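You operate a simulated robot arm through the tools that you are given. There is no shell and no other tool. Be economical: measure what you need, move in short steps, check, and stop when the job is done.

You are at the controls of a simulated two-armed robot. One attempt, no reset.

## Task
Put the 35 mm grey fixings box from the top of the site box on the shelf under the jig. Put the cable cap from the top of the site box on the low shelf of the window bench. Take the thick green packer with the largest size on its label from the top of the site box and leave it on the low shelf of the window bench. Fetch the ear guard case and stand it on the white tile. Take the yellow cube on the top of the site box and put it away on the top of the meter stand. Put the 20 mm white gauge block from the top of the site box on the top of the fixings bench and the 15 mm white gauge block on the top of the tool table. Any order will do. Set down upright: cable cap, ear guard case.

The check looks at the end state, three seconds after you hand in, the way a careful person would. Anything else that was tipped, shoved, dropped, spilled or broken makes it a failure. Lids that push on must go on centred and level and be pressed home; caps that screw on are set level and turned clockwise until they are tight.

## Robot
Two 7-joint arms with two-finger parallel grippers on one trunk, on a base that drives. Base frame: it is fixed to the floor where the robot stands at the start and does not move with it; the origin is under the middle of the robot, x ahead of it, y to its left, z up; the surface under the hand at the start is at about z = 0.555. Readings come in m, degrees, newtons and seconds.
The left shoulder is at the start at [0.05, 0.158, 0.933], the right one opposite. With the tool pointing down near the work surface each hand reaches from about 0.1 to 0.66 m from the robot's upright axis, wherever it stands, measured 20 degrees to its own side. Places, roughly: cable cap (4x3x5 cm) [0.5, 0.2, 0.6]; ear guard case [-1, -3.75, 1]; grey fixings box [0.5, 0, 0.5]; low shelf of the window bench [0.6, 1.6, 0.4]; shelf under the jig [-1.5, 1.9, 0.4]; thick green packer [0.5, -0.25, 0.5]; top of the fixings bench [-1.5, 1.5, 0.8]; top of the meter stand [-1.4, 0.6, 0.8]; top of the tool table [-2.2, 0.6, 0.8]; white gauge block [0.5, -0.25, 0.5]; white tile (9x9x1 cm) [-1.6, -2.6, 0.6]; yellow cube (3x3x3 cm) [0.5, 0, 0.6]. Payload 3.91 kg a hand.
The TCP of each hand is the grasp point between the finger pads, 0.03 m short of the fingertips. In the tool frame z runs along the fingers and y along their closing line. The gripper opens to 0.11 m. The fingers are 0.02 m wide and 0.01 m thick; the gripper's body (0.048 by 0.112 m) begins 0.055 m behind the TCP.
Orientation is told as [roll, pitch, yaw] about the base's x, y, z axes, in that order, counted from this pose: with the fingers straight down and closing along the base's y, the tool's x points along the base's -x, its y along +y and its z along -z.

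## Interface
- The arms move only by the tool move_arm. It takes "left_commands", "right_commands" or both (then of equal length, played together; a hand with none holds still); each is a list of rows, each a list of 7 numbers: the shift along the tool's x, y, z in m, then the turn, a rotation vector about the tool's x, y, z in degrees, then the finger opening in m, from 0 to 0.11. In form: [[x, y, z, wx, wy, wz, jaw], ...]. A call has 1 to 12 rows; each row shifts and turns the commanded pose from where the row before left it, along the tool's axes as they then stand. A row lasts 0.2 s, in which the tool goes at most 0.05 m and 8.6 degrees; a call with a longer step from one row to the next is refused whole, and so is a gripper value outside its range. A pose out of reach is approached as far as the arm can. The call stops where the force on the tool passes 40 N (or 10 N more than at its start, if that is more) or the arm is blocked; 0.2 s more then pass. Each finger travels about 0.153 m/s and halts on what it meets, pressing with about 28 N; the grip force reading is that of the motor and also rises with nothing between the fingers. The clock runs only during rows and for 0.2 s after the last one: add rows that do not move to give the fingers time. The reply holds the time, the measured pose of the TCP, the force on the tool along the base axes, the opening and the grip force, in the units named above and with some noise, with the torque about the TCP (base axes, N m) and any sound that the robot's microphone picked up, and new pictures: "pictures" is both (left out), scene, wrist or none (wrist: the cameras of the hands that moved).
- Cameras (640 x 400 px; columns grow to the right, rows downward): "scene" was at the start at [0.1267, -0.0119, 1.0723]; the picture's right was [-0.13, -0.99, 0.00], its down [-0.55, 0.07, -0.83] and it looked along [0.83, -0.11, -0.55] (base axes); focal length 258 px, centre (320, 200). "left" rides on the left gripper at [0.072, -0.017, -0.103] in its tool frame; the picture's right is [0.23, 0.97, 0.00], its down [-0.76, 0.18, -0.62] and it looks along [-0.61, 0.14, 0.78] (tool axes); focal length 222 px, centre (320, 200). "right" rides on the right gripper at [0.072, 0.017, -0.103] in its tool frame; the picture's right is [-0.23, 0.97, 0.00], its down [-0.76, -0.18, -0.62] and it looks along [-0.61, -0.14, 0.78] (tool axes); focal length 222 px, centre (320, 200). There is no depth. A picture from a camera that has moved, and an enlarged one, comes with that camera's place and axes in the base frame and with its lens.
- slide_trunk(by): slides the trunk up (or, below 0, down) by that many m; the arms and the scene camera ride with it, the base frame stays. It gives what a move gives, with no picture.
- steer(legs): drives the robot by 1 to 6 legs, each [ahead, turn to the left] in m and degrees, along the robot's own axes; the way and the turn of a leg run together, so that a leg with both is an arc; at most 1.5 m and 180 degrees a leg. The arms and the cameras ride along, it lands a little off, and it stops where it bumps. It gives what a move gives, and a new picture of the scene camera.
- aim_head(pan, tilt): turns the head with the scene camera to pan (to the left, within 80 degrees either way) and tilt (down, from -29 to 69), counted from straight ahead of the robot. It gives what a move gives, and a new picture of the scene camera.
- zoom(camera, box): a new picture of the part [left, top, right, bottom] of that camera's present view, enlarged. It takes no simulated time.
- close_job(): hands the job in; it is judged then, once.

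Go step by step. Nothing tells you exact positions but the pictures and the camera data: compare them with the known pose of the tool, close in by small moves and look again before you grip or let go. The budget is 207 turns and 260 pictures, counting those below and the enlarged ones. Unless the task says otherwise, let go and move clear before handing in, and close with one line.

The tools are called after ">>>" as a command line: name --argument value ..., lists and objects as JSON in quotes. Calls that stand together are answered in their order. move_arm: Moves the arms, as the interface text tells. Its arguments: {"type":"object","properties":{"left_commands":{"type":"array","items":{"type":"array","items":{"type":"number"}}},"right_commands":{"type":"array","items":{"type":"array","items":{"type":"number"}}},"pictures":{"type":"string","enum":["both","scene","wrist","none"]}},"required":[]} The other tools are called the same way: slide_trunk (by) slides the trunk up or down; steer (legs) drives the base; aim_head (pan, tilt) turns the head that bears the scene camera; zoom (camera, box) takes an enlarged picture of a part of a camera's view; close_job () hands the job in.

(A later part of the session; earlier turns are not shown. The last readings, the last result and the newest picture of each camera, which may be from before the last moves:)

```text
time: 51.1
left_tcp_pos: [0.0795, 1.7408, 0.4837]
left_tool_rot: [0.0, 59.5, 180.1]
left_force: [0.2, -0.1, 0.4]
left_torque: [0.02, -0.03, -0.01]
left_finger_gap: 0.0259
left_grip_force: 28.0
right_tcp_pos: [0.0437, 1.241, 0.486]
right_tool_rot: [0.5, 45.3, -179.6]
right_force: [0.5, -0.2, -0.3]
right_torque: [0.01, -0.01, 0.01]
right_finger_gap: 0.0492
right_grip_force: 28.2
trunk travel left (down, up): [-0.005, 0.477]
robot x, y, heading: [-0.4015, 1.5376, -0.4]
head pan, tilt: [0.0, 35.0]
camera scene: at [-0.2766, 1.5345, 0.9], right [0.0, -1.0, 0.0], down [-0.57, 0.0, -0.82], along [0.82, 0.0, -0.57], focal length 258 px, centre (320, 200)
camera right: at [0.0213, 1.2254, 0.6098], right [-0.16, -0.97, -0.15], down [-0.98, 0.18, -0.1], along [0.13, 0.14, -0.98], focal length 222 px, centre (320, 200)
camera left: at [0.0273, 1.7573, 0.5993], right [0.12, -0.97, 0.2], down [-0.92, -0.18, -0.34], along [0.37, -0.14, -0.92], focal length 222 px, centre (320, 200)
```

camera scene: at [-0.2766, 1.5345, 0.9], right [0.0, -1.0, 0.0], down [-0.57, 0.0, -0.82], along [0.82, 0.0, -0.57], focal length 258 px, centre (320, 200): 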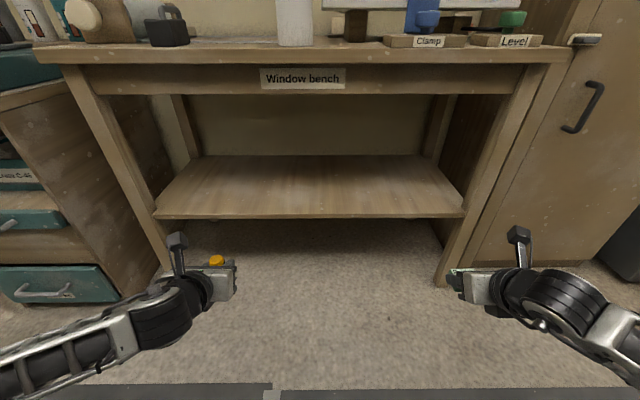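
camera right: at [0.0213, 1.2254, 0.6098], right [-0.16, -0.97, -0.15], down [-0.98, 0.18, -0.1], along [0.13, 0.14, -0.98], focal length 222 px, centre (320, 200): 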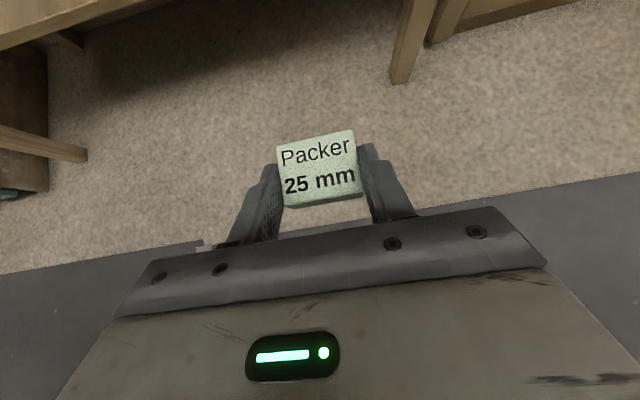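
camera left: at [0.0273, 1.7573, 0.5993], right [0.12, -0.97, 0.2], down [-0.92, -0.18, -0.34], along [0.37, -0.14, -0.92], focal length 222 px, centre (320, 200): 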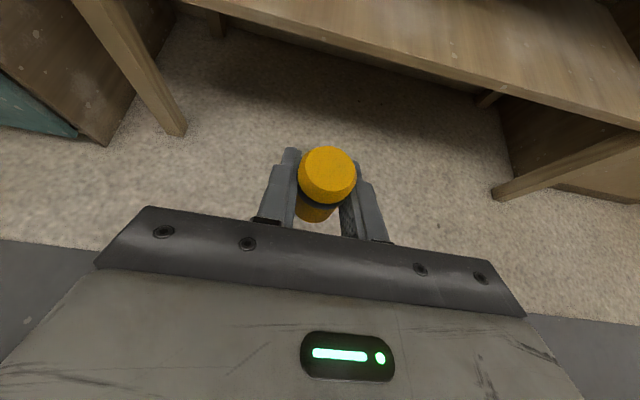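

Grips look fine. I'll bring the hands inward a little and drive up to the shelf.

>>> move_arm --left_commands '[[0, 0.03, 0, 0, 0, 0, 0], [0, 0.03, 0, 0, 0, 0, 0]]' --right_commands '[[0, -0.04, 0, 0, 0, 0, 0], [0, -0.04, 0, 0, 0, 0, 0]]' --pictures "none"

>>> steer --legs '[[0.34, 0]]'

```text
time: 51.7
left_tcp_pos: [0.0824, 1.6812, 0.4846]
left_tool_rot: [0.0, 59.4, -180.0]
left_force: [-0.9, 0.0, 0.8]
left_torque: [0.02, 0.02, -0.01]
left_finger_gap: 0.026
left_grip_force: 28.5
right_tcp_pos: [0.0467, 1.3208, 0.4873]
right_tool_rot: [-0.1, 45.7, 179.5]
right_force: [-3.0, 1.7, -4.9]
right_torque: [-0.13, -0.36, -0.06]
right_finger_gap: 0.0495
right_grip_force: 27.9
trunk travel left (down, up): [-0.005, 0.477]
robot x, y, heading: [-0.4046, 1.5365, -0.2]
head pan, tilt: [0.0, 35.0]
```

```text
time: 54.0
left_tcp_pos: [0.4259, 1.6785, 0.4847]
left_tool_rot: [0.0, 59.5, 179.9]
left_force: [-0.9, 0.7, -0.3]
left_torque: [0.0, -0.01, 0.02]
left_finger_gap: 0.0254
left_grip_force: 28.2
right_tcp_pos: [0.3883, 1.3179, 0.484]
right_tool_rot: [0.5, 45.2, -179.7]
right_force: [0.3, -0.4, -0.2]
right_torque: [0.01, 0.03, 0.0]
right_finger_gap: 0.0492
right_grip_force: 27.9
trunk travel left (down, up): [-0.005, 0.477]
robot x, y, heading: [-0.0559, 1.534, -0.4]
head pan, tilt: [0.0, 35.0]
camera scene: at [0.0683, 1.5326, 0.9], right [-0.01, -1.0, 0.0], down [-0.57, 0.0, -0.82], along [0.82, 0.0, -0.57], focal length 258 px, centre (320, 200)
```

scene: 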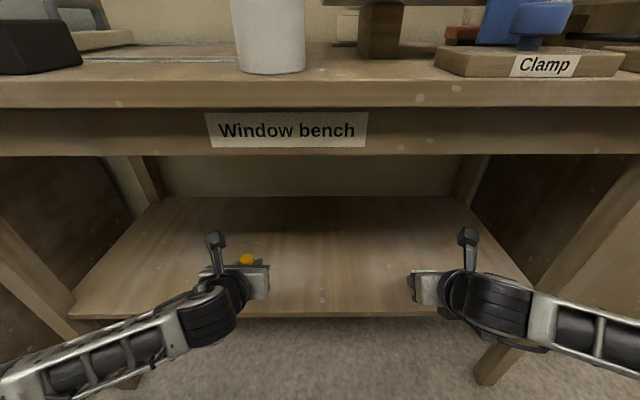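

The hands are just inside the shelf edge (x≈0.376). I'll push in and then lower gradually.

>>> move_arm --left_commands '[[0.0175, 0, 0.0295, 0, 0, 0, 0], [0.0175, 0, 0.0295, 0, 0, 0, 0], [0, 0, 0, 0, 0, 0, 0]]' --right_commands '[[0.025, 0, 0.025, 0, 0, 0, 0], [0.025, 0, 0.025, 0, 0, 0, 0], [0.015, 0, 0.015, 0, 0, 0, 0]]'

```text
time: 54.8
left_tcp_pos: [0.4956, 1.6787, 0.4847]
left_tool_rot: [0.0, 59.5, 180.0]
left_force: [-0.1, 0.0, 0.7]
left_torque: [-0.02, 0.04, 0.01]
left_finger_gap: 0.0261
left_grip_force: 27.7
right_tcp_pos: [0.4787, 1.3179, 0.4851]
right_tool_rot: [0.5, 45.1, -179.9]
right_force: [0.2, 0.3, -0.2]
right_torque: [0.0, 0.01, -0.01]
right_finger_gap: 0.0493
right_grip_force: 27.4
trunk travel left (down, up): [-0.005, 0.477]
robot x, y, heading: [-0.0574, 1.5331, -0.3]
head pan, tilt: [0.0, 35.0]
camera scene: at [0.0683, 1.5326, 0.9], right [-0.01, -1.0, 0.0], down [-0.57, 0.0, -0.82], along [0.82, 0.0, -0.57], focal length 258 px, centre (320, 200)
camera right: at [0.4562, 1.302, 0.6087], right [-0.16, -0.97, -0.15], down [-0.98, 0.18, -0.1], along [0.13, 0.13, -0.98], focal length 222 px, centre (320, 200)
camera left: at [0.444, 1.6961, 0.6005], right [0.11, -0.97, 0.2], down [-0.92, -0.18, -0.34], along [0.37, -0.14, -0.92], focal length 222 px, centre (320, 200)
```

scene: 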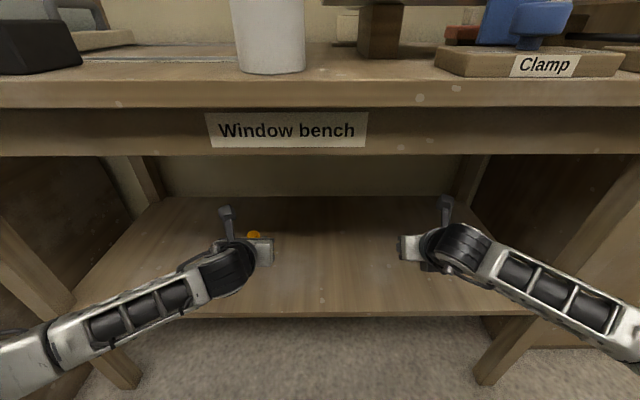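
right: 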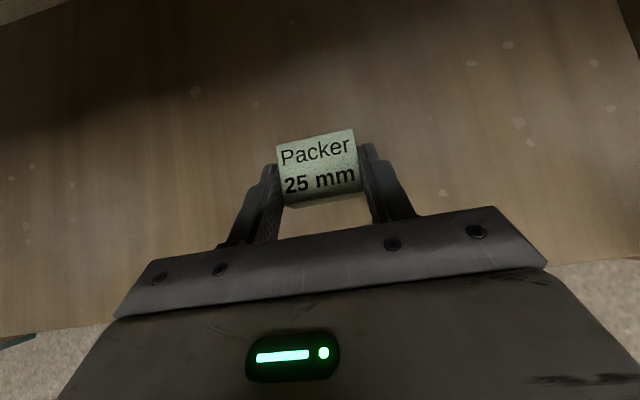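
left: 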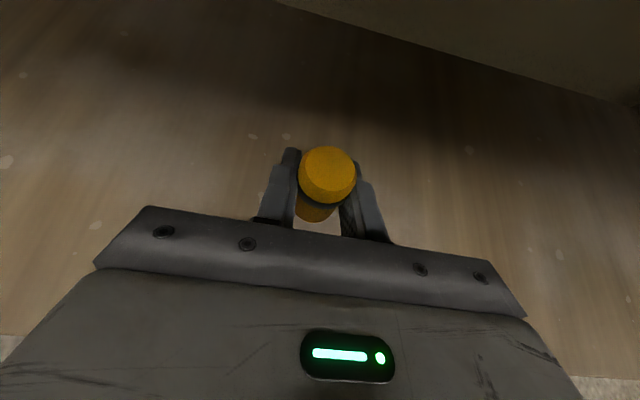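

I'll lower both to roughly 1–2 cm above the expected shelf height, then finish by feel.

>>> move_arm --left_commands '[[-0.0259, 0, 0.0152, 0, 0, 0, 0], [-0.0259, 0, 0.0152, 0, 0, 0, 0], [0, 0, 0, 0, 0, 0, 0]]' --right_commands '[[-0.0195, 0, 0.0195, 0, 0, 0, 0], [-0.0195, 0, 0.0195, 0, 0, 0, 0], [0, 0, 0, 0, 0, 0, 0]]'

>>> move_arm --left_commands '[[-0.0043, 0, 0.0025, 0, 0, 0, 0], [-0.0043, 0, 0.0025, 0, 0, 0, 0]]' --right_commands '[[-0.0035, 0, 0.0035, 0, 0, 0, 0], [-0.0035, 0, 0.0035, 0, 0, 0, 0]]' --pictures "none"

```text
time: 55.6
left_tcp_pos: [0.4938, 1.6782, 0.4258]
left_tool_rot: [0.0, 59.5, 179.8]
left_force: [1.0, -0.2, 0.1]
left_torque: [0.02, -0.03, -0.01]
left_finger_gap: 0.0258
left_grip_force: 27.7
right_tcp_pos: [0.4784, 1.3179, 0.4291]
right_tool_rot: [0.4, 45.3, -179.8]
right_force: [0.1, -1.0, 0.1]
right_torque: [0.0, 0.02, -0.04]
right_finger_gap: 0.0494
right_grip_force: 28.1
trunk travel left (down, up): [-0.005, 0.477]
robot x, y, heading: [-0.0551, 1.533, -0.6]
head pan, tilt: [0.0, 35.0]
camera scene: at [0.0684, 1.5326, 0.9], right [-0.01, -1.0, 0.0], down [-0.57, 0.0, -0.82], along [0.82, 0.0, -0.57], focal length 258 px, centre (320, 200)
camera right: at [0.4551, 1.3018, 0.5523], right [-0.16, -0.97, -0.16], down [-0.98, 0.18, -0.1], along [0.13, 0.14, -0.98], focal length 222 px, centre (320, 200)
camera left: at [0.4413, 1.695, 0.54], right [0.11, -0.97, 0.2], down [-0.92, -0.18, -0.34], along [0.36, -0.14, -0.92], focal length 222 px, centre (320, 200)
```

scene: 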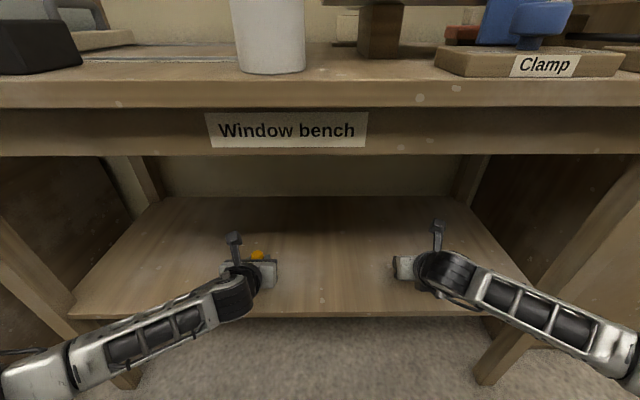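
right: 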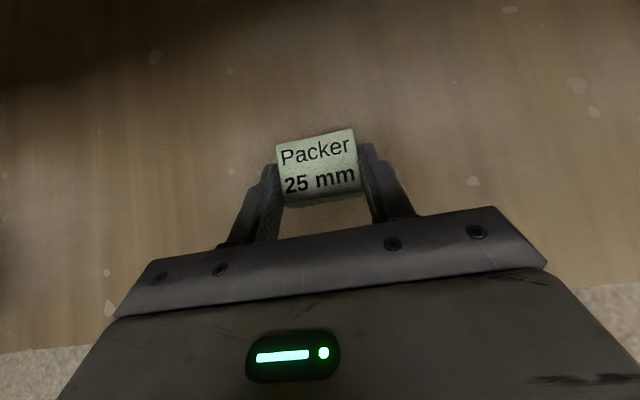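
left: 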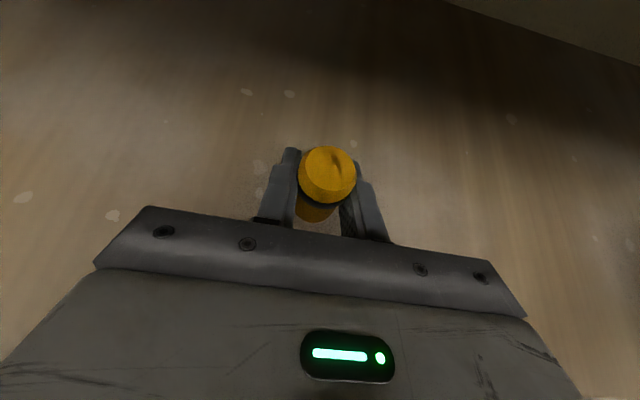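

```text
time: 56.2
left_tcp_pos: [0.4932, 1.6773, 0.4157]
left_tool_rot: [0.1, 59.4, 179.9]
left_force: [-0.2, 0.3, 0.0]
left_torque: [-0.04, 0.04, -0.03]
left_finger_gap: 0.0259
left_grip_force: 27.5
right_tcp_pos: [0.4782, 1.3173, 0.4182]
right_tool_rot: [0.5, 45.0, -179.9]
right_force: [0.4, -0.1, 0.0]
right_torque: [-0.02, 0.01, -0.03]
right_finger_gap: 0.0491
right_grip_force: 27.5
trunk travel left (down, up): [-0.005, 0.477]
robot x, y, heading: [-0.0553, 1.533, -0.3]
head pan, tilt: [0.0, 35.0]
```

No contact yet; I keep lowering in small steps.

>>> move_arm --left_commands '[[-0.0035, 0, 0.002, 0, 0, 0, 0], [-0.0035, 0, 0.002, 0, 0, 0, 0]]' --right_commands '[[-0.0028, 0, 0.0028, 0, 0, 0, 0], [-0.0028, 0, 0.0028, 0, 0, 0, 0]]' --pictures "none"

>>> move_arm --left_commands '[[-0.0035, 0, 0.002, 0, 0, 0, 0]]' --right_commands '[[-0.0028, 0, 0.0028, 0, 0, 0, 0]]' --pictures "none"

```text
time: 56.8
left_tcp_pos: [0.4945, 1.6779, 0.4073]
left_tool_rot: [-0.1, 59.5, 179.9]
left_force: [0.0, 0.9, 0.9]
left_torque: [-0.01, -0.01, -0.01]
left_finger_gap: 0.0256
left_grip_force: 28.1
right_tcp_pos: [0.4801, 1.3172, 0.4117]
right_tool_rot: [0.4, 45.2, -180.0]
right_force: [-0.3, 0.6, -0.3]
right_torque: [-0.04, 0.01, 0.0]
right_finger_gap: 0.0493
right_grip_force: 28.1
trunk travel left (down, up): [-0.005, 0.477]
robot x, y, heading: [-0.0598, 1.5346, -0.3]
head pan, tilt: [0.0, 35.0]
```

```text
time: 57.2
left_tcp_pos: [0.4948, 1.6775, 0.4033]
left_tool_rot: [-0.1, 59.5, 179.9]
left_force: [-0.4, -0.4, 0.3]
left_torque: [0.0, 0.02, 0.02]
left_finger_gap: 0.0258
left_grip_force: 27.9
right_tcp_pos: [0.4806, 1.3168, 0.4096]
right_tool_rot: [0.3, 45.5, -179.8]
right_force: [-2.5, 0.5, 11.6]
right_torque: [0.17, 0.11, 0.0]
right_finger_gap: 0.0491
right_grip_force: 28.0
trunk travel left (down, up): [-0.005, 0.477]
robot x, y, heading: [-0.0588, 1.5372, -0.5]
head pan, tilt: [0.0, 35.0]
```

The packer has touched down (11.6 N) putting the shelf at ≈0.379. The cap should touch within a couple of mm.

>>> move_arm --left_commands '[[-0.0022, 0, 0.0013, 0, 0, 0, 0]]' --pictures "wrist"

```text
time: 57.6
left_tcp_pos: [0.4955, 1.6779, 0.4021]
left_tool_rot: [0.0, 59.8, 179.9]
left_force: [-5.3, 1.1, 10.8]
left_torque: [0.15, -0.09, 0.02]
left_finger_gap: 0.0257
left_grip_force: 28.0
right_tcp_pos: [0.4808, 1.3179, 0.409]
right_tool_rot: [0.3, 45.5, -179.8]
right_force: [3.3, 2.0, 11.8]
right_torque: [0.22, -0.08, 0.01]
right_finger_gap: 0.0492
right_grip_force: 27.7
trunk travel left (down, up): [-0.005, 0.477]
robot x, y, heading: [-0.0565, 1.5388, 0.0]
head pan, tilt: [0.0, 35.0]
camera left: at [0.4423, 1.694, 0.5189], right [0.11, -0.97, 0.2], down [-0.92, -0.18, -0.35], along [0.37, -0.14, -0.92], focal length 222 px, centre (320, 200)
```

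left: 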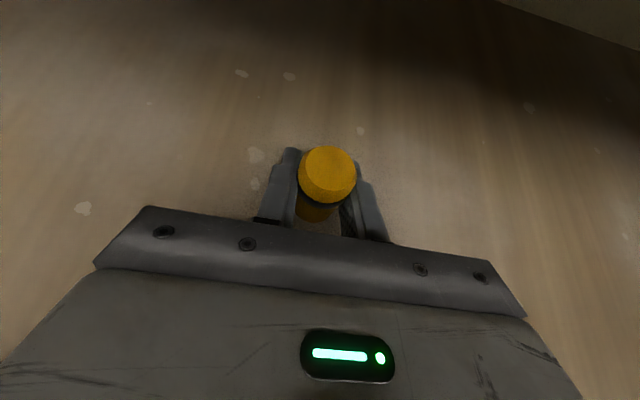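

Both are down with light contact. I'll open gently, then withdraw along the tool axis.

>>> move_arm --left_commands '[[0, 0, 0, 0, 0, 0, 0.03], [0, 0, 0, 0, 0, 0, 0.04], [0, 0, 0, 0, 0, 0, 0.06], [0, 0, -0.02, 0, 0, 0, 0.06], [0, 0, -0.04, 0, 0, 0, 0.06], [0, 0, -0.03, 0, 0, 0, 0.06]]' --right_commands '[[0, 0, 0, 0, 0, 0, 0.052], [0, 0, 0, 0, 0, 0, 0.065], [0, 0, 0, 0, 0, 0, 0.08], [0, 0, -0.02, 0, 0, 0, 0.08], [0, 0, -0.04, 0, 0, 0, 0.08], [0, 0, -0.03, 0, 0, 0, 0.08]]'

```text
time: 59.0
left_tcp_pos: [0.4154, 1.6762, 0.4438]
left_tool_rot: [-0.1, 59.4, 179.9]
left_force: [0.1, 0.3, 0.6]
left_torque: [-0.01, -0.03, -0.02]
left_finger_gap: 0.06
left_grip_force: 0.0
right_tcp_pos: [0.4144, 1.3171, 0.4714]
right_tool_rot: [0.6, 45.0, -179.8]
right_force: [0.2, 0.0, -0.3]
right_torque: [0.01, 0.01, 0.01]
right_finger_gap: 0.0801
right_grip_force: 0.1
trunk travel left (down, up): [-0.005, 0.477]
robot x, y, heading: [-0.0585, 1.534, -0.4]
head pan, tilt: [0.0, 35.0]
camera scene: at [0.0684, 1.5327, 0.8998], right [-0.01, -1.0, 0.0], down [-0.57, 0.0, -0.82], along [0.82, 0.0, -0.57], focal length 258 px, centre (320, 200)
camera right: at [0.3912, 1.3011, 0.5952], right [-0.16, -0.97, -0.16], down [-0.98, 0.18, -0.1], along [0.12, 0.14, -0.98], focal length 222 px, centre (320, 200)
camera left: at [0.3633, 1.6929, 0.5596], right [0.12, -0.97, 0.19], down [-0.92, -0.18, -0.34], along [0.36, -0.14, -0.92], focal length 222 px, centre (320, 200)
```

scene: 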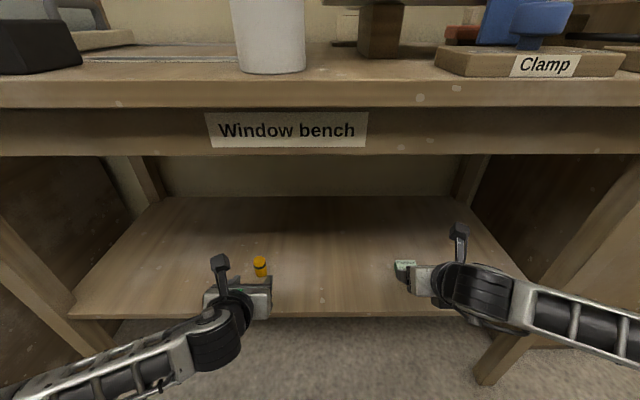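
right: 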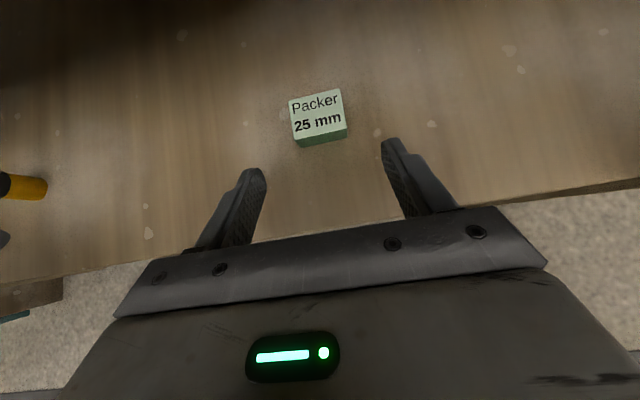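
left: 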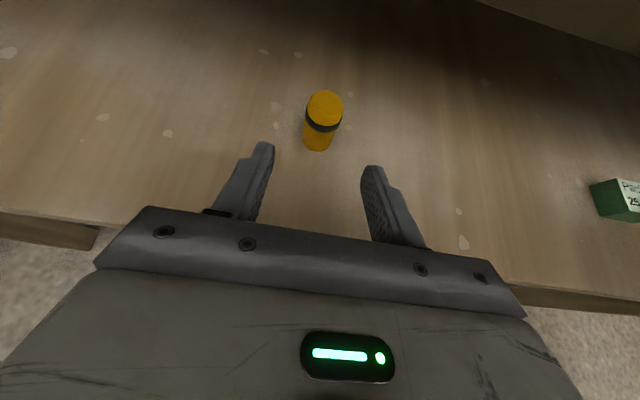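

Cap stands upright and packer lies flat. I'll back off and drive back to the site box, looking west at the other stations on the way.

>>> steer --legs '[[-0.36, 0], [0, -90]]'

>>> slide_trunk --by 0.17

>>> aim_head --pan -80 --tilt 20

```text
time: 65.2
left_tcp_pos: [-0.2994, 1.0592, 0.4447]
left_tool_rot: [0.0, 59.6, 88.0]
left_force: [-0.3, -0.9, 0.5]
left_torque: [0.0, 0.02, 0.02]
left_finger_gap: 0.06
left_grip_force: 0.1
right_tcp_pos: [-0.6595, 1.0711, 0.4711]
right_tool_rot: [0.5, 45.1, 88.4]
right_force: [0.2, -0.1, 0.5]
right_torque: [0.02, -0.01, 0.01]
right_finger_gap: 0.0801
right_grip_force: 0.1
trunk travel left (down, up): [-0.005, 0.477]
robot x, y, heading: [-0.4281, 1.531, -92.3]
head pan, tilt: [0.0, 35.0]
camera scene: at [-0.4327, 1.4083, 0.9], right [-1.0, 0.04, 0.0], down [0.02, 0.57, -0.82], along [-0.03, -0.82, -0.57], focal length 258 px, centre (320, 200)
```

scene: 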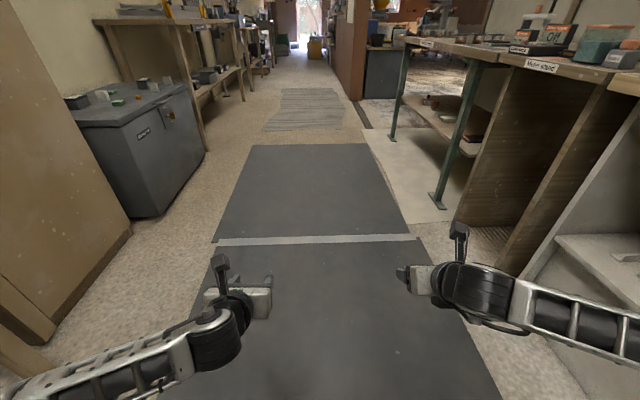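

```text
time: 67.2
left_tcp_pos: [-0.2994, 1.0573, 0.6145]
left_tool_rot: [0.0, 59.5, 88.0]
left_force: [0.6, -0.3, 0.2]
left_torque: [0.02, -0.01, -0.02]
left_finger_gap: 0.06
left_grip_force: 0.0
right_tcp_pos: [-0.6597, 1.0721, 0.6411]
right_tool_rot: [0.4, 45.1, 88.4]
right_force: [0.1, 0.6, 0.1]
right_torque: [0.0, -0.03, 0.0]
right_finger_gap: 0.0799
right_grip_force: 0.0
trunk travel left (down, up): [-0.175, 0.307]
robot x, y, heading: [-0.4259, 1.5384, -92.3]
head pan, tilt: [0.0, 35.0]
```

```text
time: 68.7
left_tcp_pos: [-0.2995, 1.0581, 0.6141]
left_tool_rot: [0.0, 59.5, 87.9]
left_force: [-0.1, 0.3, -0.1]
left_torque: [0.05, 0.0, -0.01]
left_finger_gap: 0.0603
left_grip_force: 0.1
right_tcp_pos: [-0.6592, 1.0704, 0.6419]
right_tool_rot: [0.5, 45.2, 88.3]
right_force: [-0.1, 0.4, 0.3]
right_torque: [0.03, 0.03, 0.0]
right_finger_gap: 0.0799
right_grip_force: 0.0
trunk travel left (down, up): [-0.175, 0.307]
robot x, y, heading: [-0.4229, 1.5416, -92.2]
head pan, tilt: [-80.0, 20.0]
camera scene: at [-0.5216, 1.4836, 1.0938], right [-0.14, 0.99, 0.0], down [0.34, 0.05, -0.94], along [-0.93, -0.13, -0.34], focal length 258 px, centre (320, 200)
```

scene: 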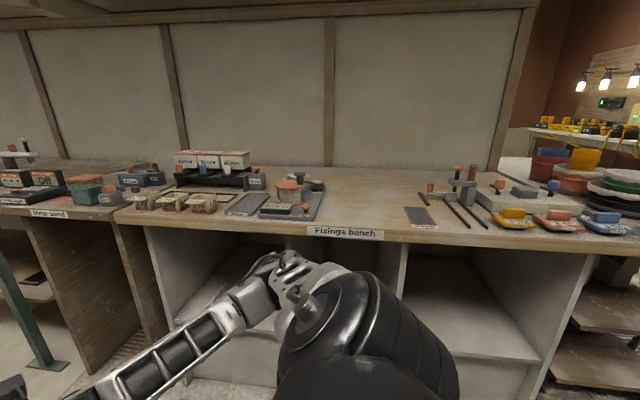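

The fixings bench faces the aisle with an open low shelf compartment under it. Now back to the site box.

>>> steer --legs '[[0, 2.3], [1.48, 0], [0, 90]]'

>>> aim_head --pan 0 --tilt 50

```text
time: 80.5
left_tcp_pos: [0.0754, 0.2078, 0.6145]
left_tool_rot: [0.0, 59.4, -174.3]
left_force: [0.3, 0.3, -0.1]
left_torque: [-0.02, 0.0, -0.01]
left_finger_gap: 0.06
left_grip_force: 0.0
right_tcp_pos: [0.1102, -0.1505, 0.642]
right_tool_rot: [0.5, 45.1, -174.1]
right_force: [0.8, -0.4, 0.3]
right_torque: [-0.03, 0.05, -0.02]
right_finger_gap: 0.0802
right_grip_force: 0.0
trunk travel left (down, up): [-0.175, 0.307]
robot x, y, heading: [-0.38, 0.0173, 5.4]
head pan, tilt: [-80.0, 20.0]
camera scene: at [-0.3182, -0.0679, 1.0938], right [-0.96, -0.27, 0.0], down [-0.09, 0.33, -0.94], along [0.25, -0.91, -0.34], focal length 258 px, centre (320, 200)
```

scene: 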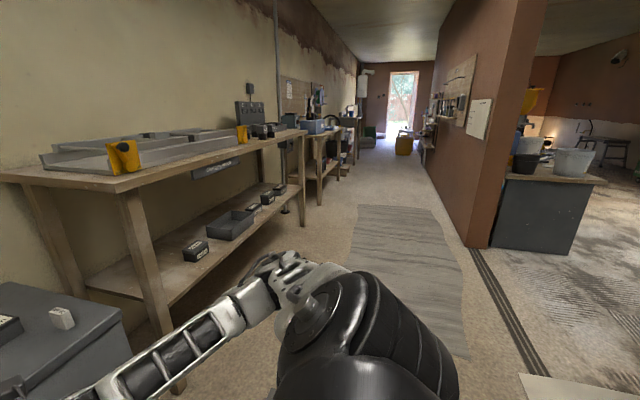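

```text
time: 82.0
left_tcp_pos: [0.0761, 0.2084, 0.6153]
left_tool_rot: [0.0, 59.5, -174.2]
left_force: [0.2, 1.4, -0.1]
left_torque: [0.01, 0.0, 0.03]
left_finger_gap: 0.0602
left_grip_force: 0.0
right_tcp_pos: [0.111, -0.1499, 0.6427]
right_tool_rot: [0.5, 45.1, -174.2]
right_force: [-0.7, 0.1, -0.1]
right_torque: [0.02, -0.01, 0.0]
right_finger_gap: 0.0803
right_grip_force: 0.0
trunk travel left (down, up): [-0.175, 0.307]
robot x, y, heading: [-0.3789, 0.018, 5.4]
head pan, tilt: [0.0, 50.0]
camera scene: at [-0.2664, 0.0291, 1.0482], right [0.09, -1.0, 0.0], down [-0.76, -0.07, -0.64], along [0.64, 0.06, -0.77], focal length 258 px, centre (320, 200)
```

scene: 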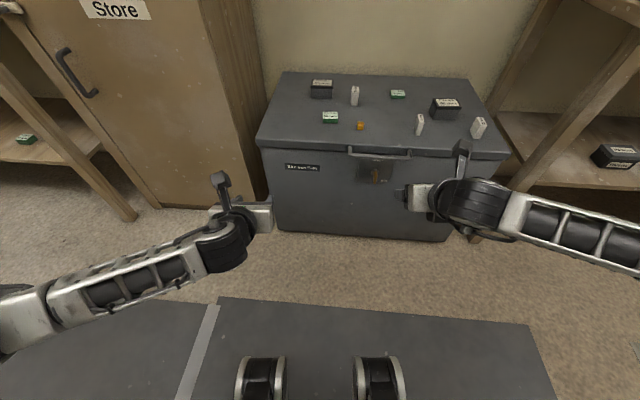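

I'll raise the trunk so the hands clear the objects, straighten up and drive to the box.

>>> slide_trunk --by 0.18

>>> steer --legs '[[0, -5.5], [0.44, 0]]'

```text
time: 84.0
left_tcp_pos: [0.0763, 0.2081, 0.7946]
left_tool_rot: [0.0, 59.5, -174.3]
left_force: [0.7, 0.0, -0.3]
left_torque: [0.03, 0.0, 0.02]
left_finger_gap: 0.0599
left_grip_force: 0.0
right_tcp_pos: [0.1117, -0.1505, 0.8207]
right_tool_rot: [0.5, 45.0, -174.1]
right_force: [0.0, -0.5, 0.4]
right_torque: [0.0, 0.0, -0.01]
right_finger_gap: 0.0801
right_grip_force: 0.1
trunk travel left (down, up): [-0.355, 0.127]
robot x, y, heading: [-0.3819, 0.0183, 5.4]
head pan, tilt: [0.0, 50.0]
```

```text
time: 87.2
left_tcp_pos: [0.5361, 0.1603, 0.7946]
left_tool_rot: [0.1, 59.5, -179.9]
left_force: [0.9, -0.1, -0.4]
left_torque: [0.01, -0.01, 0.02]
left_finger_gap: 0.0599
left_grip_force: 0.1
right_tcp_pos: [0.5342, -0.1974, 0.8216]
right_tool_rot: [0.6, 45.1, -179.6]
right_force: [0.0, -0.2, -0.5]
right_torque: [0.03, 0.01, 0.0]
right_finger_gap: 0.0801
right_grip_force: 0.1
trunk travel left (down, up): [-0.355, 0.127]
robot x, y, heading: [0.0605, 0.0189, -0.4]
head pan, tilt: [0.0, 50.0]
camera scene: at [0.1772, 0.0162, 1.2282], right [0.0, -1.0, 0.0], down [-0.77, 0.0, -0.64], along [0.64, 0.0, -0.77], focal length 258 px, centre (320, 200)
```

scene: 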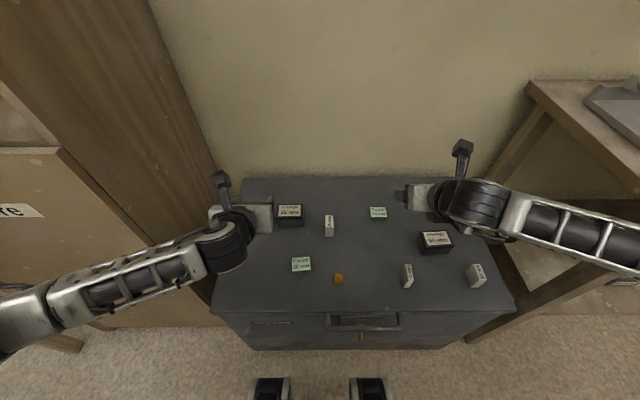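

Moving the left hand over the 35 mm box and the right over the 20 mm gauge for a wrist-camera look.

>>> move_arm --left_commands '[[0.0026, 0.0177, 0.0372, 0, 0, 0, 0.11], [0.0026, 0.0177, 0.0372, 0, 0, 0, 0.11], [0.0026, 0.0177, 0.0372, 0, 0, 0, 0.11], [0, 0, 0, 0, 0, 0, 0.11], [0, 0, 0, 0, 0, 0, 0.11], [0, 0, 0, 0, 0, 0, 0.11]]' --right_commands '[[-0.0236, 0.0333, 0, 0, 0, 0, 0.08], [-0.0236, 0.0333, 0, 0, 0, 0, 0.08], [-0.0236, 0.0333, 0, 0, 0, 0, 0.08], [-0.0236, 0.0333, 0, 0, 0, 0, 0.08], [-0.0236, 0.0333, 0, 0, 0, 0, 0.08], [-0.0236, 0.0333, 0, 0, 0, 0, 0.08]]' --pictures "wrist"

```text
time: 88.6
left_tcp_pos: [0.6339, 0.1066, 0.7437]
left_tool_rot: [0.0, 59.5, -180.0]
left_force: [0.3, 0.8, 0.2]
left_torque: [-0.01, 0.02, -0.02]
left_finger_gap: 0.11
left_grip_force: 0.1
right_tcp_pos: [0.4378, -0.4004, 0.7261]
right_tool_rot: [0.5, 45.2, -179.6]
right_force: [0.3, -0.2, 0.4]
right_torque: [-0.01, 0.0, 0.0]
right_finger_gap: 0.0801
right_grip_force: 0.1
right hand out of reach, approached as far as the arm can: row 1
trunk travel left (down, up): [-0.355, 0.127]
robot x, y, heading: [0.0609, 0.0165, -0.1]
head pan, tilt: [0.0, 50.0]
camera right: at [0.4156, -0.4167, 0.85], right [-0.16, -0.98, -0.16], down [-0.98, 0.18, -0.1], along [0.13, 0.14, -0.98], focal length 222 px, centre (320, 200)
camera left: at [0.5824, 0.1223, 0.8596], right [0.12, -0.97, 0.2], down [-0.92, -0.18, -0.34], along [0.37, -0.14, -0.92], focal length 222 px, centre (320, 200)
```

right: 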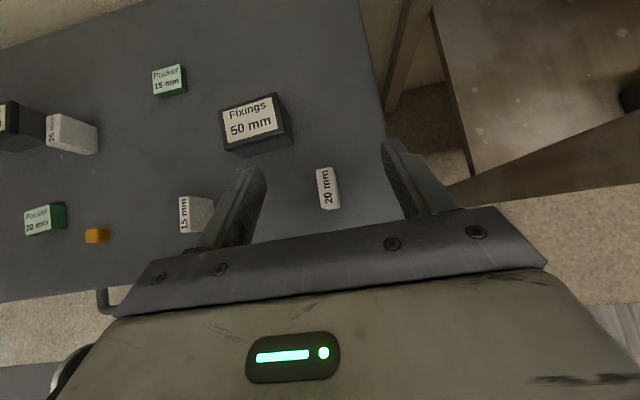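
left: 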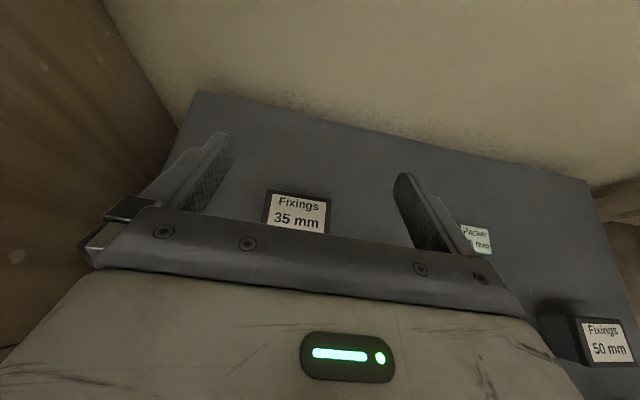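

Both targets line up with the finger closing axis. I'll descend around both and look before closing.

>>> move_arm --left_commands '[[-0.0303, -0.0009, 0.0254, 0, 0, 0, 0.11], [-0.0303, -0.0009, 0.0254, 0, 0, 0, 0.11], [-0.0303, -0.0009, 0.0254, 0, 0, 0, 0.11], [-0.0303, -0.0009, 0.0254, 0, 0, 0, 0.11], [0, 0, 0, 0, 0, 0, 0.11]]' --right_commands '[[-0.0213, -0.002, 0.0268, 2.5, 0, -2.5, 0.08], [-0.0213, -0.002, 0.0268, 0, 0, 0, 0.08], [-0.0213, -0.002, 0.0268, 0, 0, 0, 0.08], [-0.0213, -0.002, 0.0268, 0, 0, 0, 0.08], [0, 0, 0, 0, 0, 0, 0.08]]' --pictures "wrist"

```text
time: 89.8
left_tcp_pos: [0.6619, 0.1104, 0.5951]
left_tool_rot: [0.1, 59.5, -180.0]
left_force: [-0.3, -0.3, -0.2]
left_torque: [-0.03, -0.01, 0.03]
left_finger_gap: 0.1102
left_grip_force: 0.1
left hand out of reach, approached as far as the arm can: row 4
right_tcp_pos: [0.4524, -0.3886, 0.5869]
right_tool_rot: [0.4, 45.2, -176.0]
right_force: [-0.2, 0.3, -0.2]
right_torque: [-0.02, 0.0, -0.02]
right_finger_gap: 0.0802
right_grip_force: 0.1
trunk travel left (down, up): [-0.355, 0.127]
robot x, y, heading: [0.0621, 0.0182, -0.1]
head pan, tilt: [0.0, 50.0]
camera right: at [0.431, -0.4058, 0.7114], right [-0.1, -0.98, -0.16], down [-0.99, 0.11, -0.1], along [0.12, 0.14, -0.98], focal length 222 px, centre (320, 200)
camera left: at [0.6099, 0.1283, 0.7105], right [0.12, -0.97, 0.2], down [-0.92, -0.18, -0.34], along [0.37, -0.14, -0.92], focal length 222 px, centre (320, 200)
```

right: 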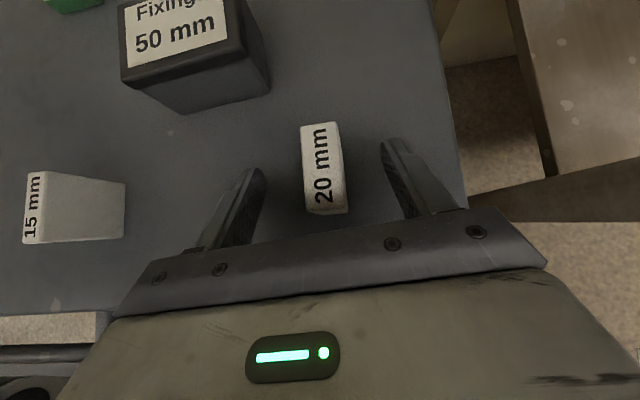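
left: 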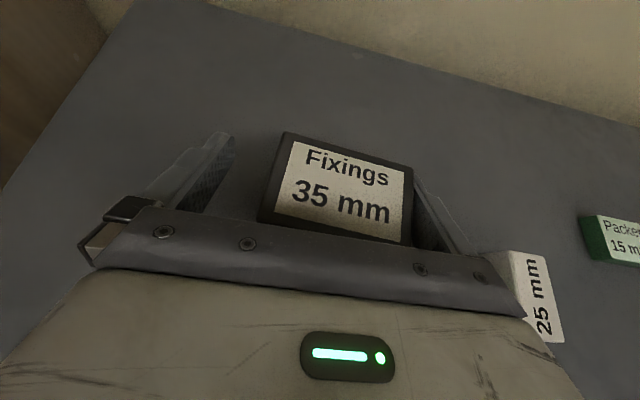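

The left needs to shift ~8 mm toward -y to centre on the box; the right is good. Shift and close.

>>> move_arm --left_commands '[[0, 0.008, 0, 0, 0, 0, 0.11], [0, 0, 0, 0, 0, 0, 0.11], [0, 0, 0, 0, 0, 0, 0.0], [0, 0, 0, 0, 0, 0, 0.0], [0, 0, 0, 0, 0, 0, 0.0]]' --right_commands '[[0, 0.001, 0, 0, 0, 0, 0.08], [0, 0, 0, 0, 0, 0, 0.08], [0, 0, 0, 0, 0, 0, 0.0], [0, 0, 0, 0, 0, 0, 0.0], [0, 0, 0, 0, 0, 0, 0.0]]' --pictures "wrist"

```text
time: 91.0
left_tcp_pos: [0.6616, 0.1063, 0.5956]
left_tool_rot: [-0.1, 59.5, -179.9]
left_force: [0.2, -1.3, 1.5]
left_torque: [-0.08, 0.01, 0.0]
left_finger_gap: 0.08
left_grip_force: 28.1
right_tcp_pos: [0.4532, -0.3909, 0.5884]
right_tool_rot: [0.4, 45.0, -176.1]
right_force: [-0.1, -0.1, 1.0]
right_torque: [0.02, -0.01, 0.0]
right_finger_gap: 0.0191
right_grip_force: 27.3
trunk travel left (down, up): [-0.355, 0.127]
robot x, y, heading: [0.0602, 0.0225, -0.1]
head pan, tilt: [0.0, 50.0]
camera right: at [0.4307, -0.4083, 0.712], right [-0.1, -0.98, -0.16], down [-0.99, 0.12, -0.1], along [0.12, 0.14, -0.98], focal length 222 px, centre (320, 200)
camera left: at [0.6096, 0.1216, 0.7111], right [0.12, -0.97, 0.2], down [-0.92, -0.18, -0.34], along [0.37, -0.14, -0.92], focal length 222 px, centre (320, 200)
```

right: 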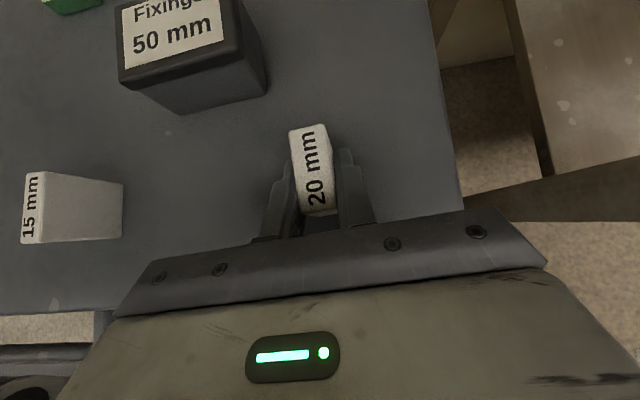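
left: 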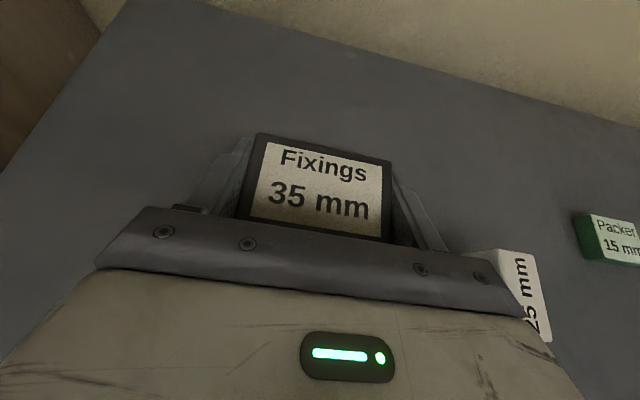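

Both gripped. Lift, and check that the box comes up whole.

>>> move_arm --left_commands '[[0.0345, 0, -0.0203, 0, 0, 0, 0.0], [0.0345, 0, -0.0203, 0, 0, 0, 0.0], [0.0345, 0, -0.0203, 0, 0, 0, 0.0], [0, 0, 0, 0, 0, 0, 0]]' --right_commands '[[0.0284, 0, -0.0282, 0, 0, 0, 0], [0.0284, 0, -0.0282, 0, 0, 0, 0], [0.0284, 0, -0.0282, 0, 0, 0, 0], [0.0284, 0, -0.0282, 0, 0, 0, 0]]'

```text
time: 92.0
left_tcp_pos: [0.7211, 0.0886, 0.6654]
left_tool_rot: [0.1, 59.4, -179.9]
left_force: [0.9, -0.5, -2.5]
left_torque: [0.02, 0.0, 0.01]
left_finger_gap: 0.0796
left_grip_force: 28.3
left hand out of reach, approached as far as the arm can: row 1, 2, 3
right_tcp_pos: [0.4522, -0.3911, 0.7483]
right_tool_rot: [0.4, 45.1, -176.1]
right_force: [-0.1, 0.7, 0.0]
right_torque: [0.02, 0.01, -0.01]
right_finger_gap: 0.0192
right_grip_force: 27.9
trunk travel left (down, up): [-0.355, 0.127]
robot x, y, heading: [0.0606, 0.0204, 0.2]
head pan, tilt: [0.0, 50.0]
camera scene: at [0.1773, 0.0163, 1.2281], right [0.0, -1.0, 0.0], down [-0.77, 0.0, -0.64], along [0.64, 0.0, -0.77], focal length 258 px, centre (320, 200)
camera right: at [0.43, -0.4077, 0.8725], right [-0.1, -0.98, -0.15], down [-0.99, 0.12, -0.1], along [0.12, 0.14, -0.98], focal length 222 px, centre (320, 200)
camera left: at [0.6687, 0.1043, 0.7817], right [0.12, -0.97, 0.2], down [-0.92, -0.18, -0.34], along [0.37, -0.14, -0.92], focal length 222 px, centre (320, 200)
```

scene: 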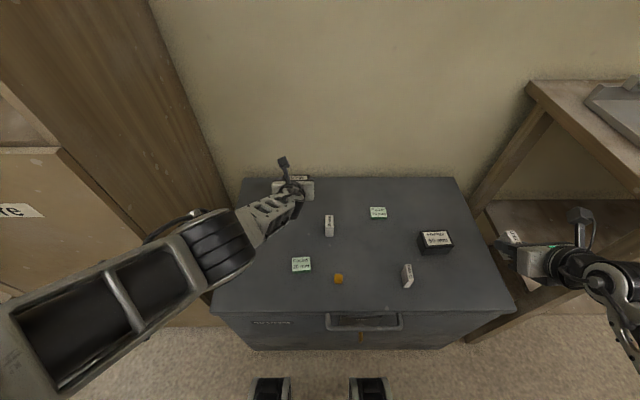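
right: 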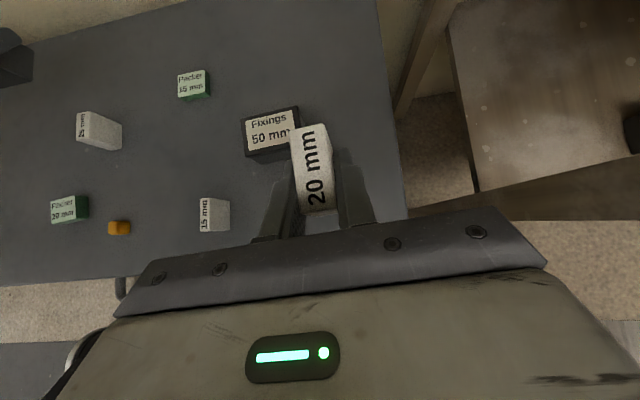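
left: 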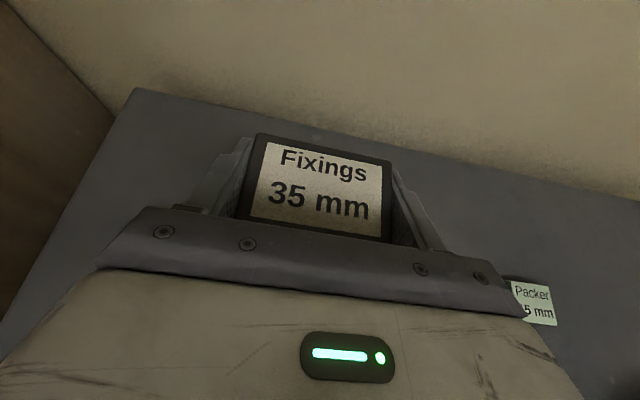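

The box came up whole. I'll back away and head for the fixings bench.

>>> steer --legs '[[-0.48, 0]]'

>>> aim_head --pan 80 --tilt 20

```text
time: 94.9
left_tcp_pos: [0.2395, 0.0777, 0.6668]
left_tool_rot: [0.1, 59.5, 178.5]
left_force: [0.2, 0.5, -2.5]
left_torque: [0.0, -0.06, 0.02]
left_finger_gap: 0.0798
left_grip_force: 28.0
right_tcp_pos: [-0.0424, -0.3932, 0.748]
right_tool_rot: [0.4, 45.1, -177.6]
right_force: [0.2, 0.0, -0.7]
right_torque: [-0.01, 0.03, 0.03]
right_finger_gap: 0.0193
right_grip_force: 28.3
trunk travel left (down, up): [-0.355, 0.127]
robot x, y, heading: [-0.4205, 0.0245, -1.6]
head pan, tilt: [0.0, 50.0]
camera scene: at [-0.3057, 0.0205, 1.2282], right [-0.03, -1.0, 0.0], down [-0.77, 0.02, -0.64], along [0.64, -0.02, -0.77], focal length 258 px, centre (320, 200)
```

scene: 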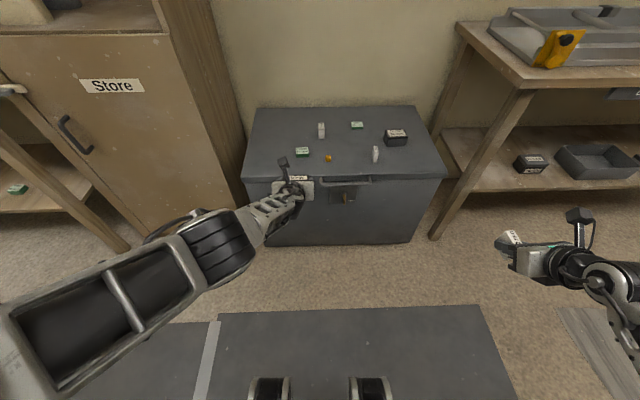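

```text
time: 96.4
left_tcp_pos: [0.2406, 0.0768, 0.6657]
left_tool_rot: [0.0, 59.5, 178.6]
left_force: [-0.1, -0.5, -3.4]
left_torque: [0.01, -0.01, 0.01]
left_finger_gap: 0.08
left_grip_force: 27.6
right_tcp_pos: [-0.0419, -0.394, 0.7476]
right_tool_rot: [0.5, 45.1, -177.5]
right_force: [-1.5, -0.3, -0.8]
right_torque: [-0.03, -0.03, 0.0]
right_finger_gap: 0.0192
right_grip_force: 27.4
trunk travel left (down, up): [-0.355, 0.127]
robot x, y, heading: [-0.4214, 0.0242, -1.4]
head pan, tilt: [80.0, 20.0]
camera scene: at [-0.3637, 0.114, 1.2738], right [0.98, -0.2, 0.0], down [-0.07, -0.34, -0.94], along [0.19, 0.92, -0.34], focal length 258 px, centre (320, 200)
```

scene: 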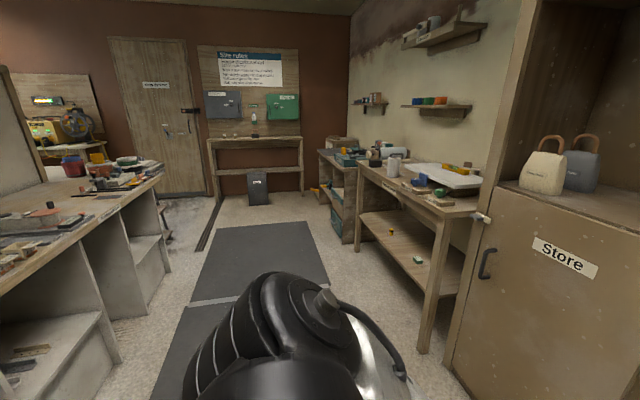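

The placed cap and packer are visible on the window bench shelf. I'll tuck the left arm in, go to y≈1.29 and face the fixings bench to set the gauge first.

>>> move_arm --left_commands '[[-0.008, 0, -0.039, 0, 0, 0, 0], [-0.008, 0, -0.039, 0, 0, 0, 0], [-0.008, 0, -0.039, 0, 0, 0, 0], [-0.008, 0, -0.039, 0, 0, 0, 0], [0.03, 0, -0.017, 0, 0, 0, 0], [0.03, 0, -0.017, 0, 0, 0, 0], [0.03, 0, -0.017, 0, 0, 0, 0], [0.03, 0, -0.017, 0, 0, 0, 0]]' --right_commands '[[0.03, -0.02, -0.03, 0, 0, 0, 0], [0.03, -0.02, -0.03, 0, 0, 0, 0], [0.03, -0.02, -0.03, 0, 0, 0, 0], [0.03, -0.02, -0.03, 0, 0, 0, 0], [0, 0, 0, 0, 0, 0, 0], [0, 0, 0, 0, 0, 0, 0], [0, 0, 0, 0, 0, 0, 0], [0, 0, 0, 0, 0, 0, 0]]' --pictures "none"

>>> steer --legs '[[0, 91.5], [1.25, 0], [0, 90]]'

>>> aim_head --pan 0 --tilt 35

```text
time: 98.2
left_tcp_pos: [0.2463, 0.0032, 0.7214]
left_tool_rot: [-0.1, 59.5, 178.6]
left_force: [0.3, -0.5, -3.1]
left_torque: [0.01, 0.0, -0.03]
left_finger_gap: 0.0799
left_grip_force: 28.2
left hand out of reach, approached as far as the arm can: row 1, 2, 3, 4, 5, 6, 7, 8
right_tcp_pos: [-0.0459, -0.3121, 0.9178]
right_tool_rot: [0.5, 45.1, -177.6]
right_force: [0.0, 0.6, -0.1]
right_torque: [0.0, 0.0, 0.01]
right_finger_gap: 0.0193
right_grip_force: 27.7
trunk travel left (down, up): [-0.355, 0.127]
robot x, y, heading: [-0.4217, 0.0237, -1.8]
head pan, tilt: [80.0, 20.0]
```

```text
time: 111.8
left_tcp_pos: [-1.0827, 1.2722, 0.722]
left_tool_rot: [-0.1, 59.5, -3.7]
left_force: [-0.4, -0.2, -2.5]
left_torque: [0.03, 0.02, 0.01]
left_finger_gap: 0.0799
left_grip_force: 27.7
right_tcp_pos: [-0.78, 1.577, 0.9169]
right_tool_rot: [0.5, 45.0, 0.3]
right_force: [0.6, 0.8, 0.7]
right_torque: [-0.02, -0.05, 0.03]
right_finger_gap: 0.0193
right_grip_force: 28.1
trunk travel left (down, up): [-0.355, 0.127]
robot x, y, heading: [-0.4194, 1.2264, 176.0]
head pan, tilt: [80.0, 20.0]
camera scene: at [-0.4804, 1.139, 1.2738], right [-0.97, 0.24, 0.0], down [0.08, 0.33, -0.94], along [-0.22, -0.91, -0.34], focal length 258 px, centre (320, 200)
```

scene: 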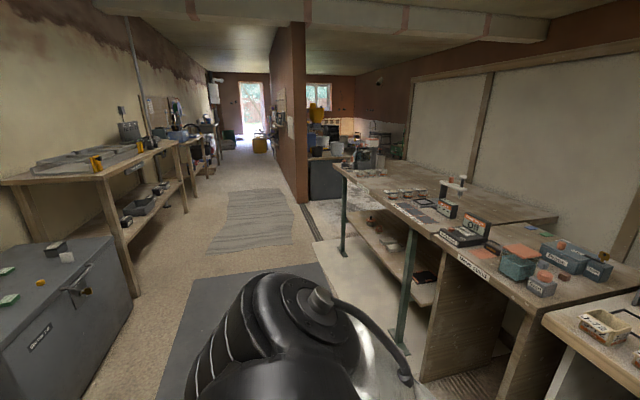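

```text
time: 113.4
left_tcp_pos: [-1.0843, 1.2723, 0.7203]
left_tool_rot: [-0.1, 59.5, -3.5]
left_force: [0.3, -0.6, -2.2]
left_torque: [-0.01, 0.0, 0.01]
left_finger_gap: 0.0802
left_grip_force: 28.5
right_tcp_pos: [-0.7803, 1.5774, 0.9177]
right_tool_rot: [0.6, 45.2, 0.3]
right_force: [-0.4, -0.9, -0.5]
right_torque: [0.0, 0.0, 0.02]
right_finger_gap: 0.0195
right_grip_force: 27.8
trunk travel left (down, up): [-0.355, 0.127]
robot x, y, heading: [-0.4188, 1.2242, 176.1]
head pan, tilt: [0.0, 35.0]
camera scene: at [-0.5461, 1.2352, 1.2499], right [0.07, 1.0, 0.0], down [0.57, -0.04, -0.82], along [-0.82, 0.05, -0.57], focal length 258 px, centre (320, 200)
```

scene: 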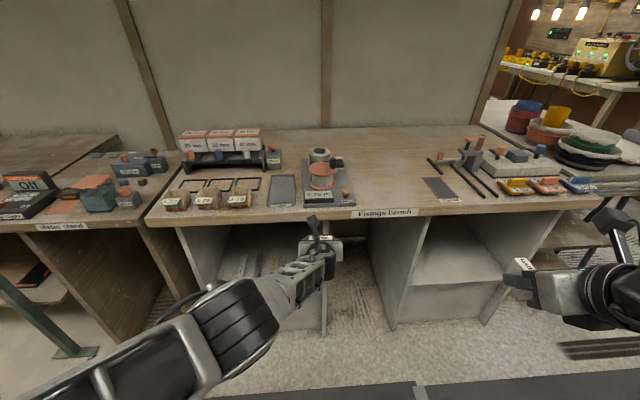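

The left arm is near its limit while stretched out. Let me zoom on the bench to plan where things go.

>>> zoom --camera "scene" --box '[140, 120, 400, 330]'

>>> zoom --camera "scene" --box '[340, 120, 620, 330]'

```text
1.90 times, centred on (270, 225) of scene
camera zoom: at [-0.5461, 1.2352, 1.2499], right [0.07, 1.0, 0.0], down [0.57, -0.04, -0.82], along [-0.82, 0.05, -0.57], focal length 492 px, centre (415, 152)
```

zoom: 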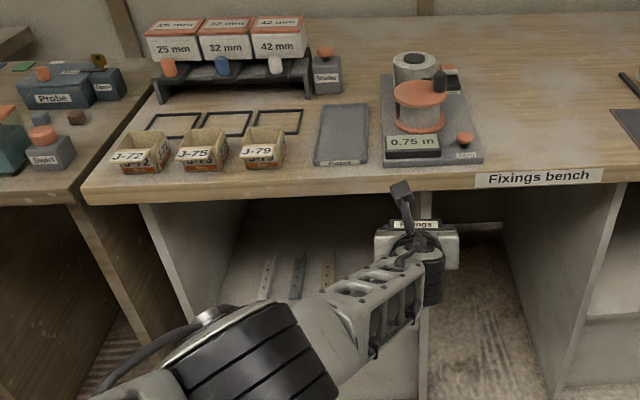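

```text
1.90 times, centred on (480, 225) of scene
camera zoom: at [-0.5461, 1.2352, 1.2499], right [0.07, 1.0, 0.0], down [0.57, -0.04, -0.82], along [-0.82, 0.05, -0.57], focal length 492 px, centre (15, 152)
```

zoom: 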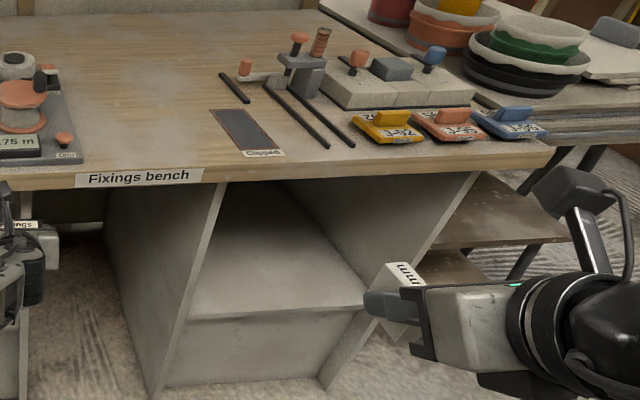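

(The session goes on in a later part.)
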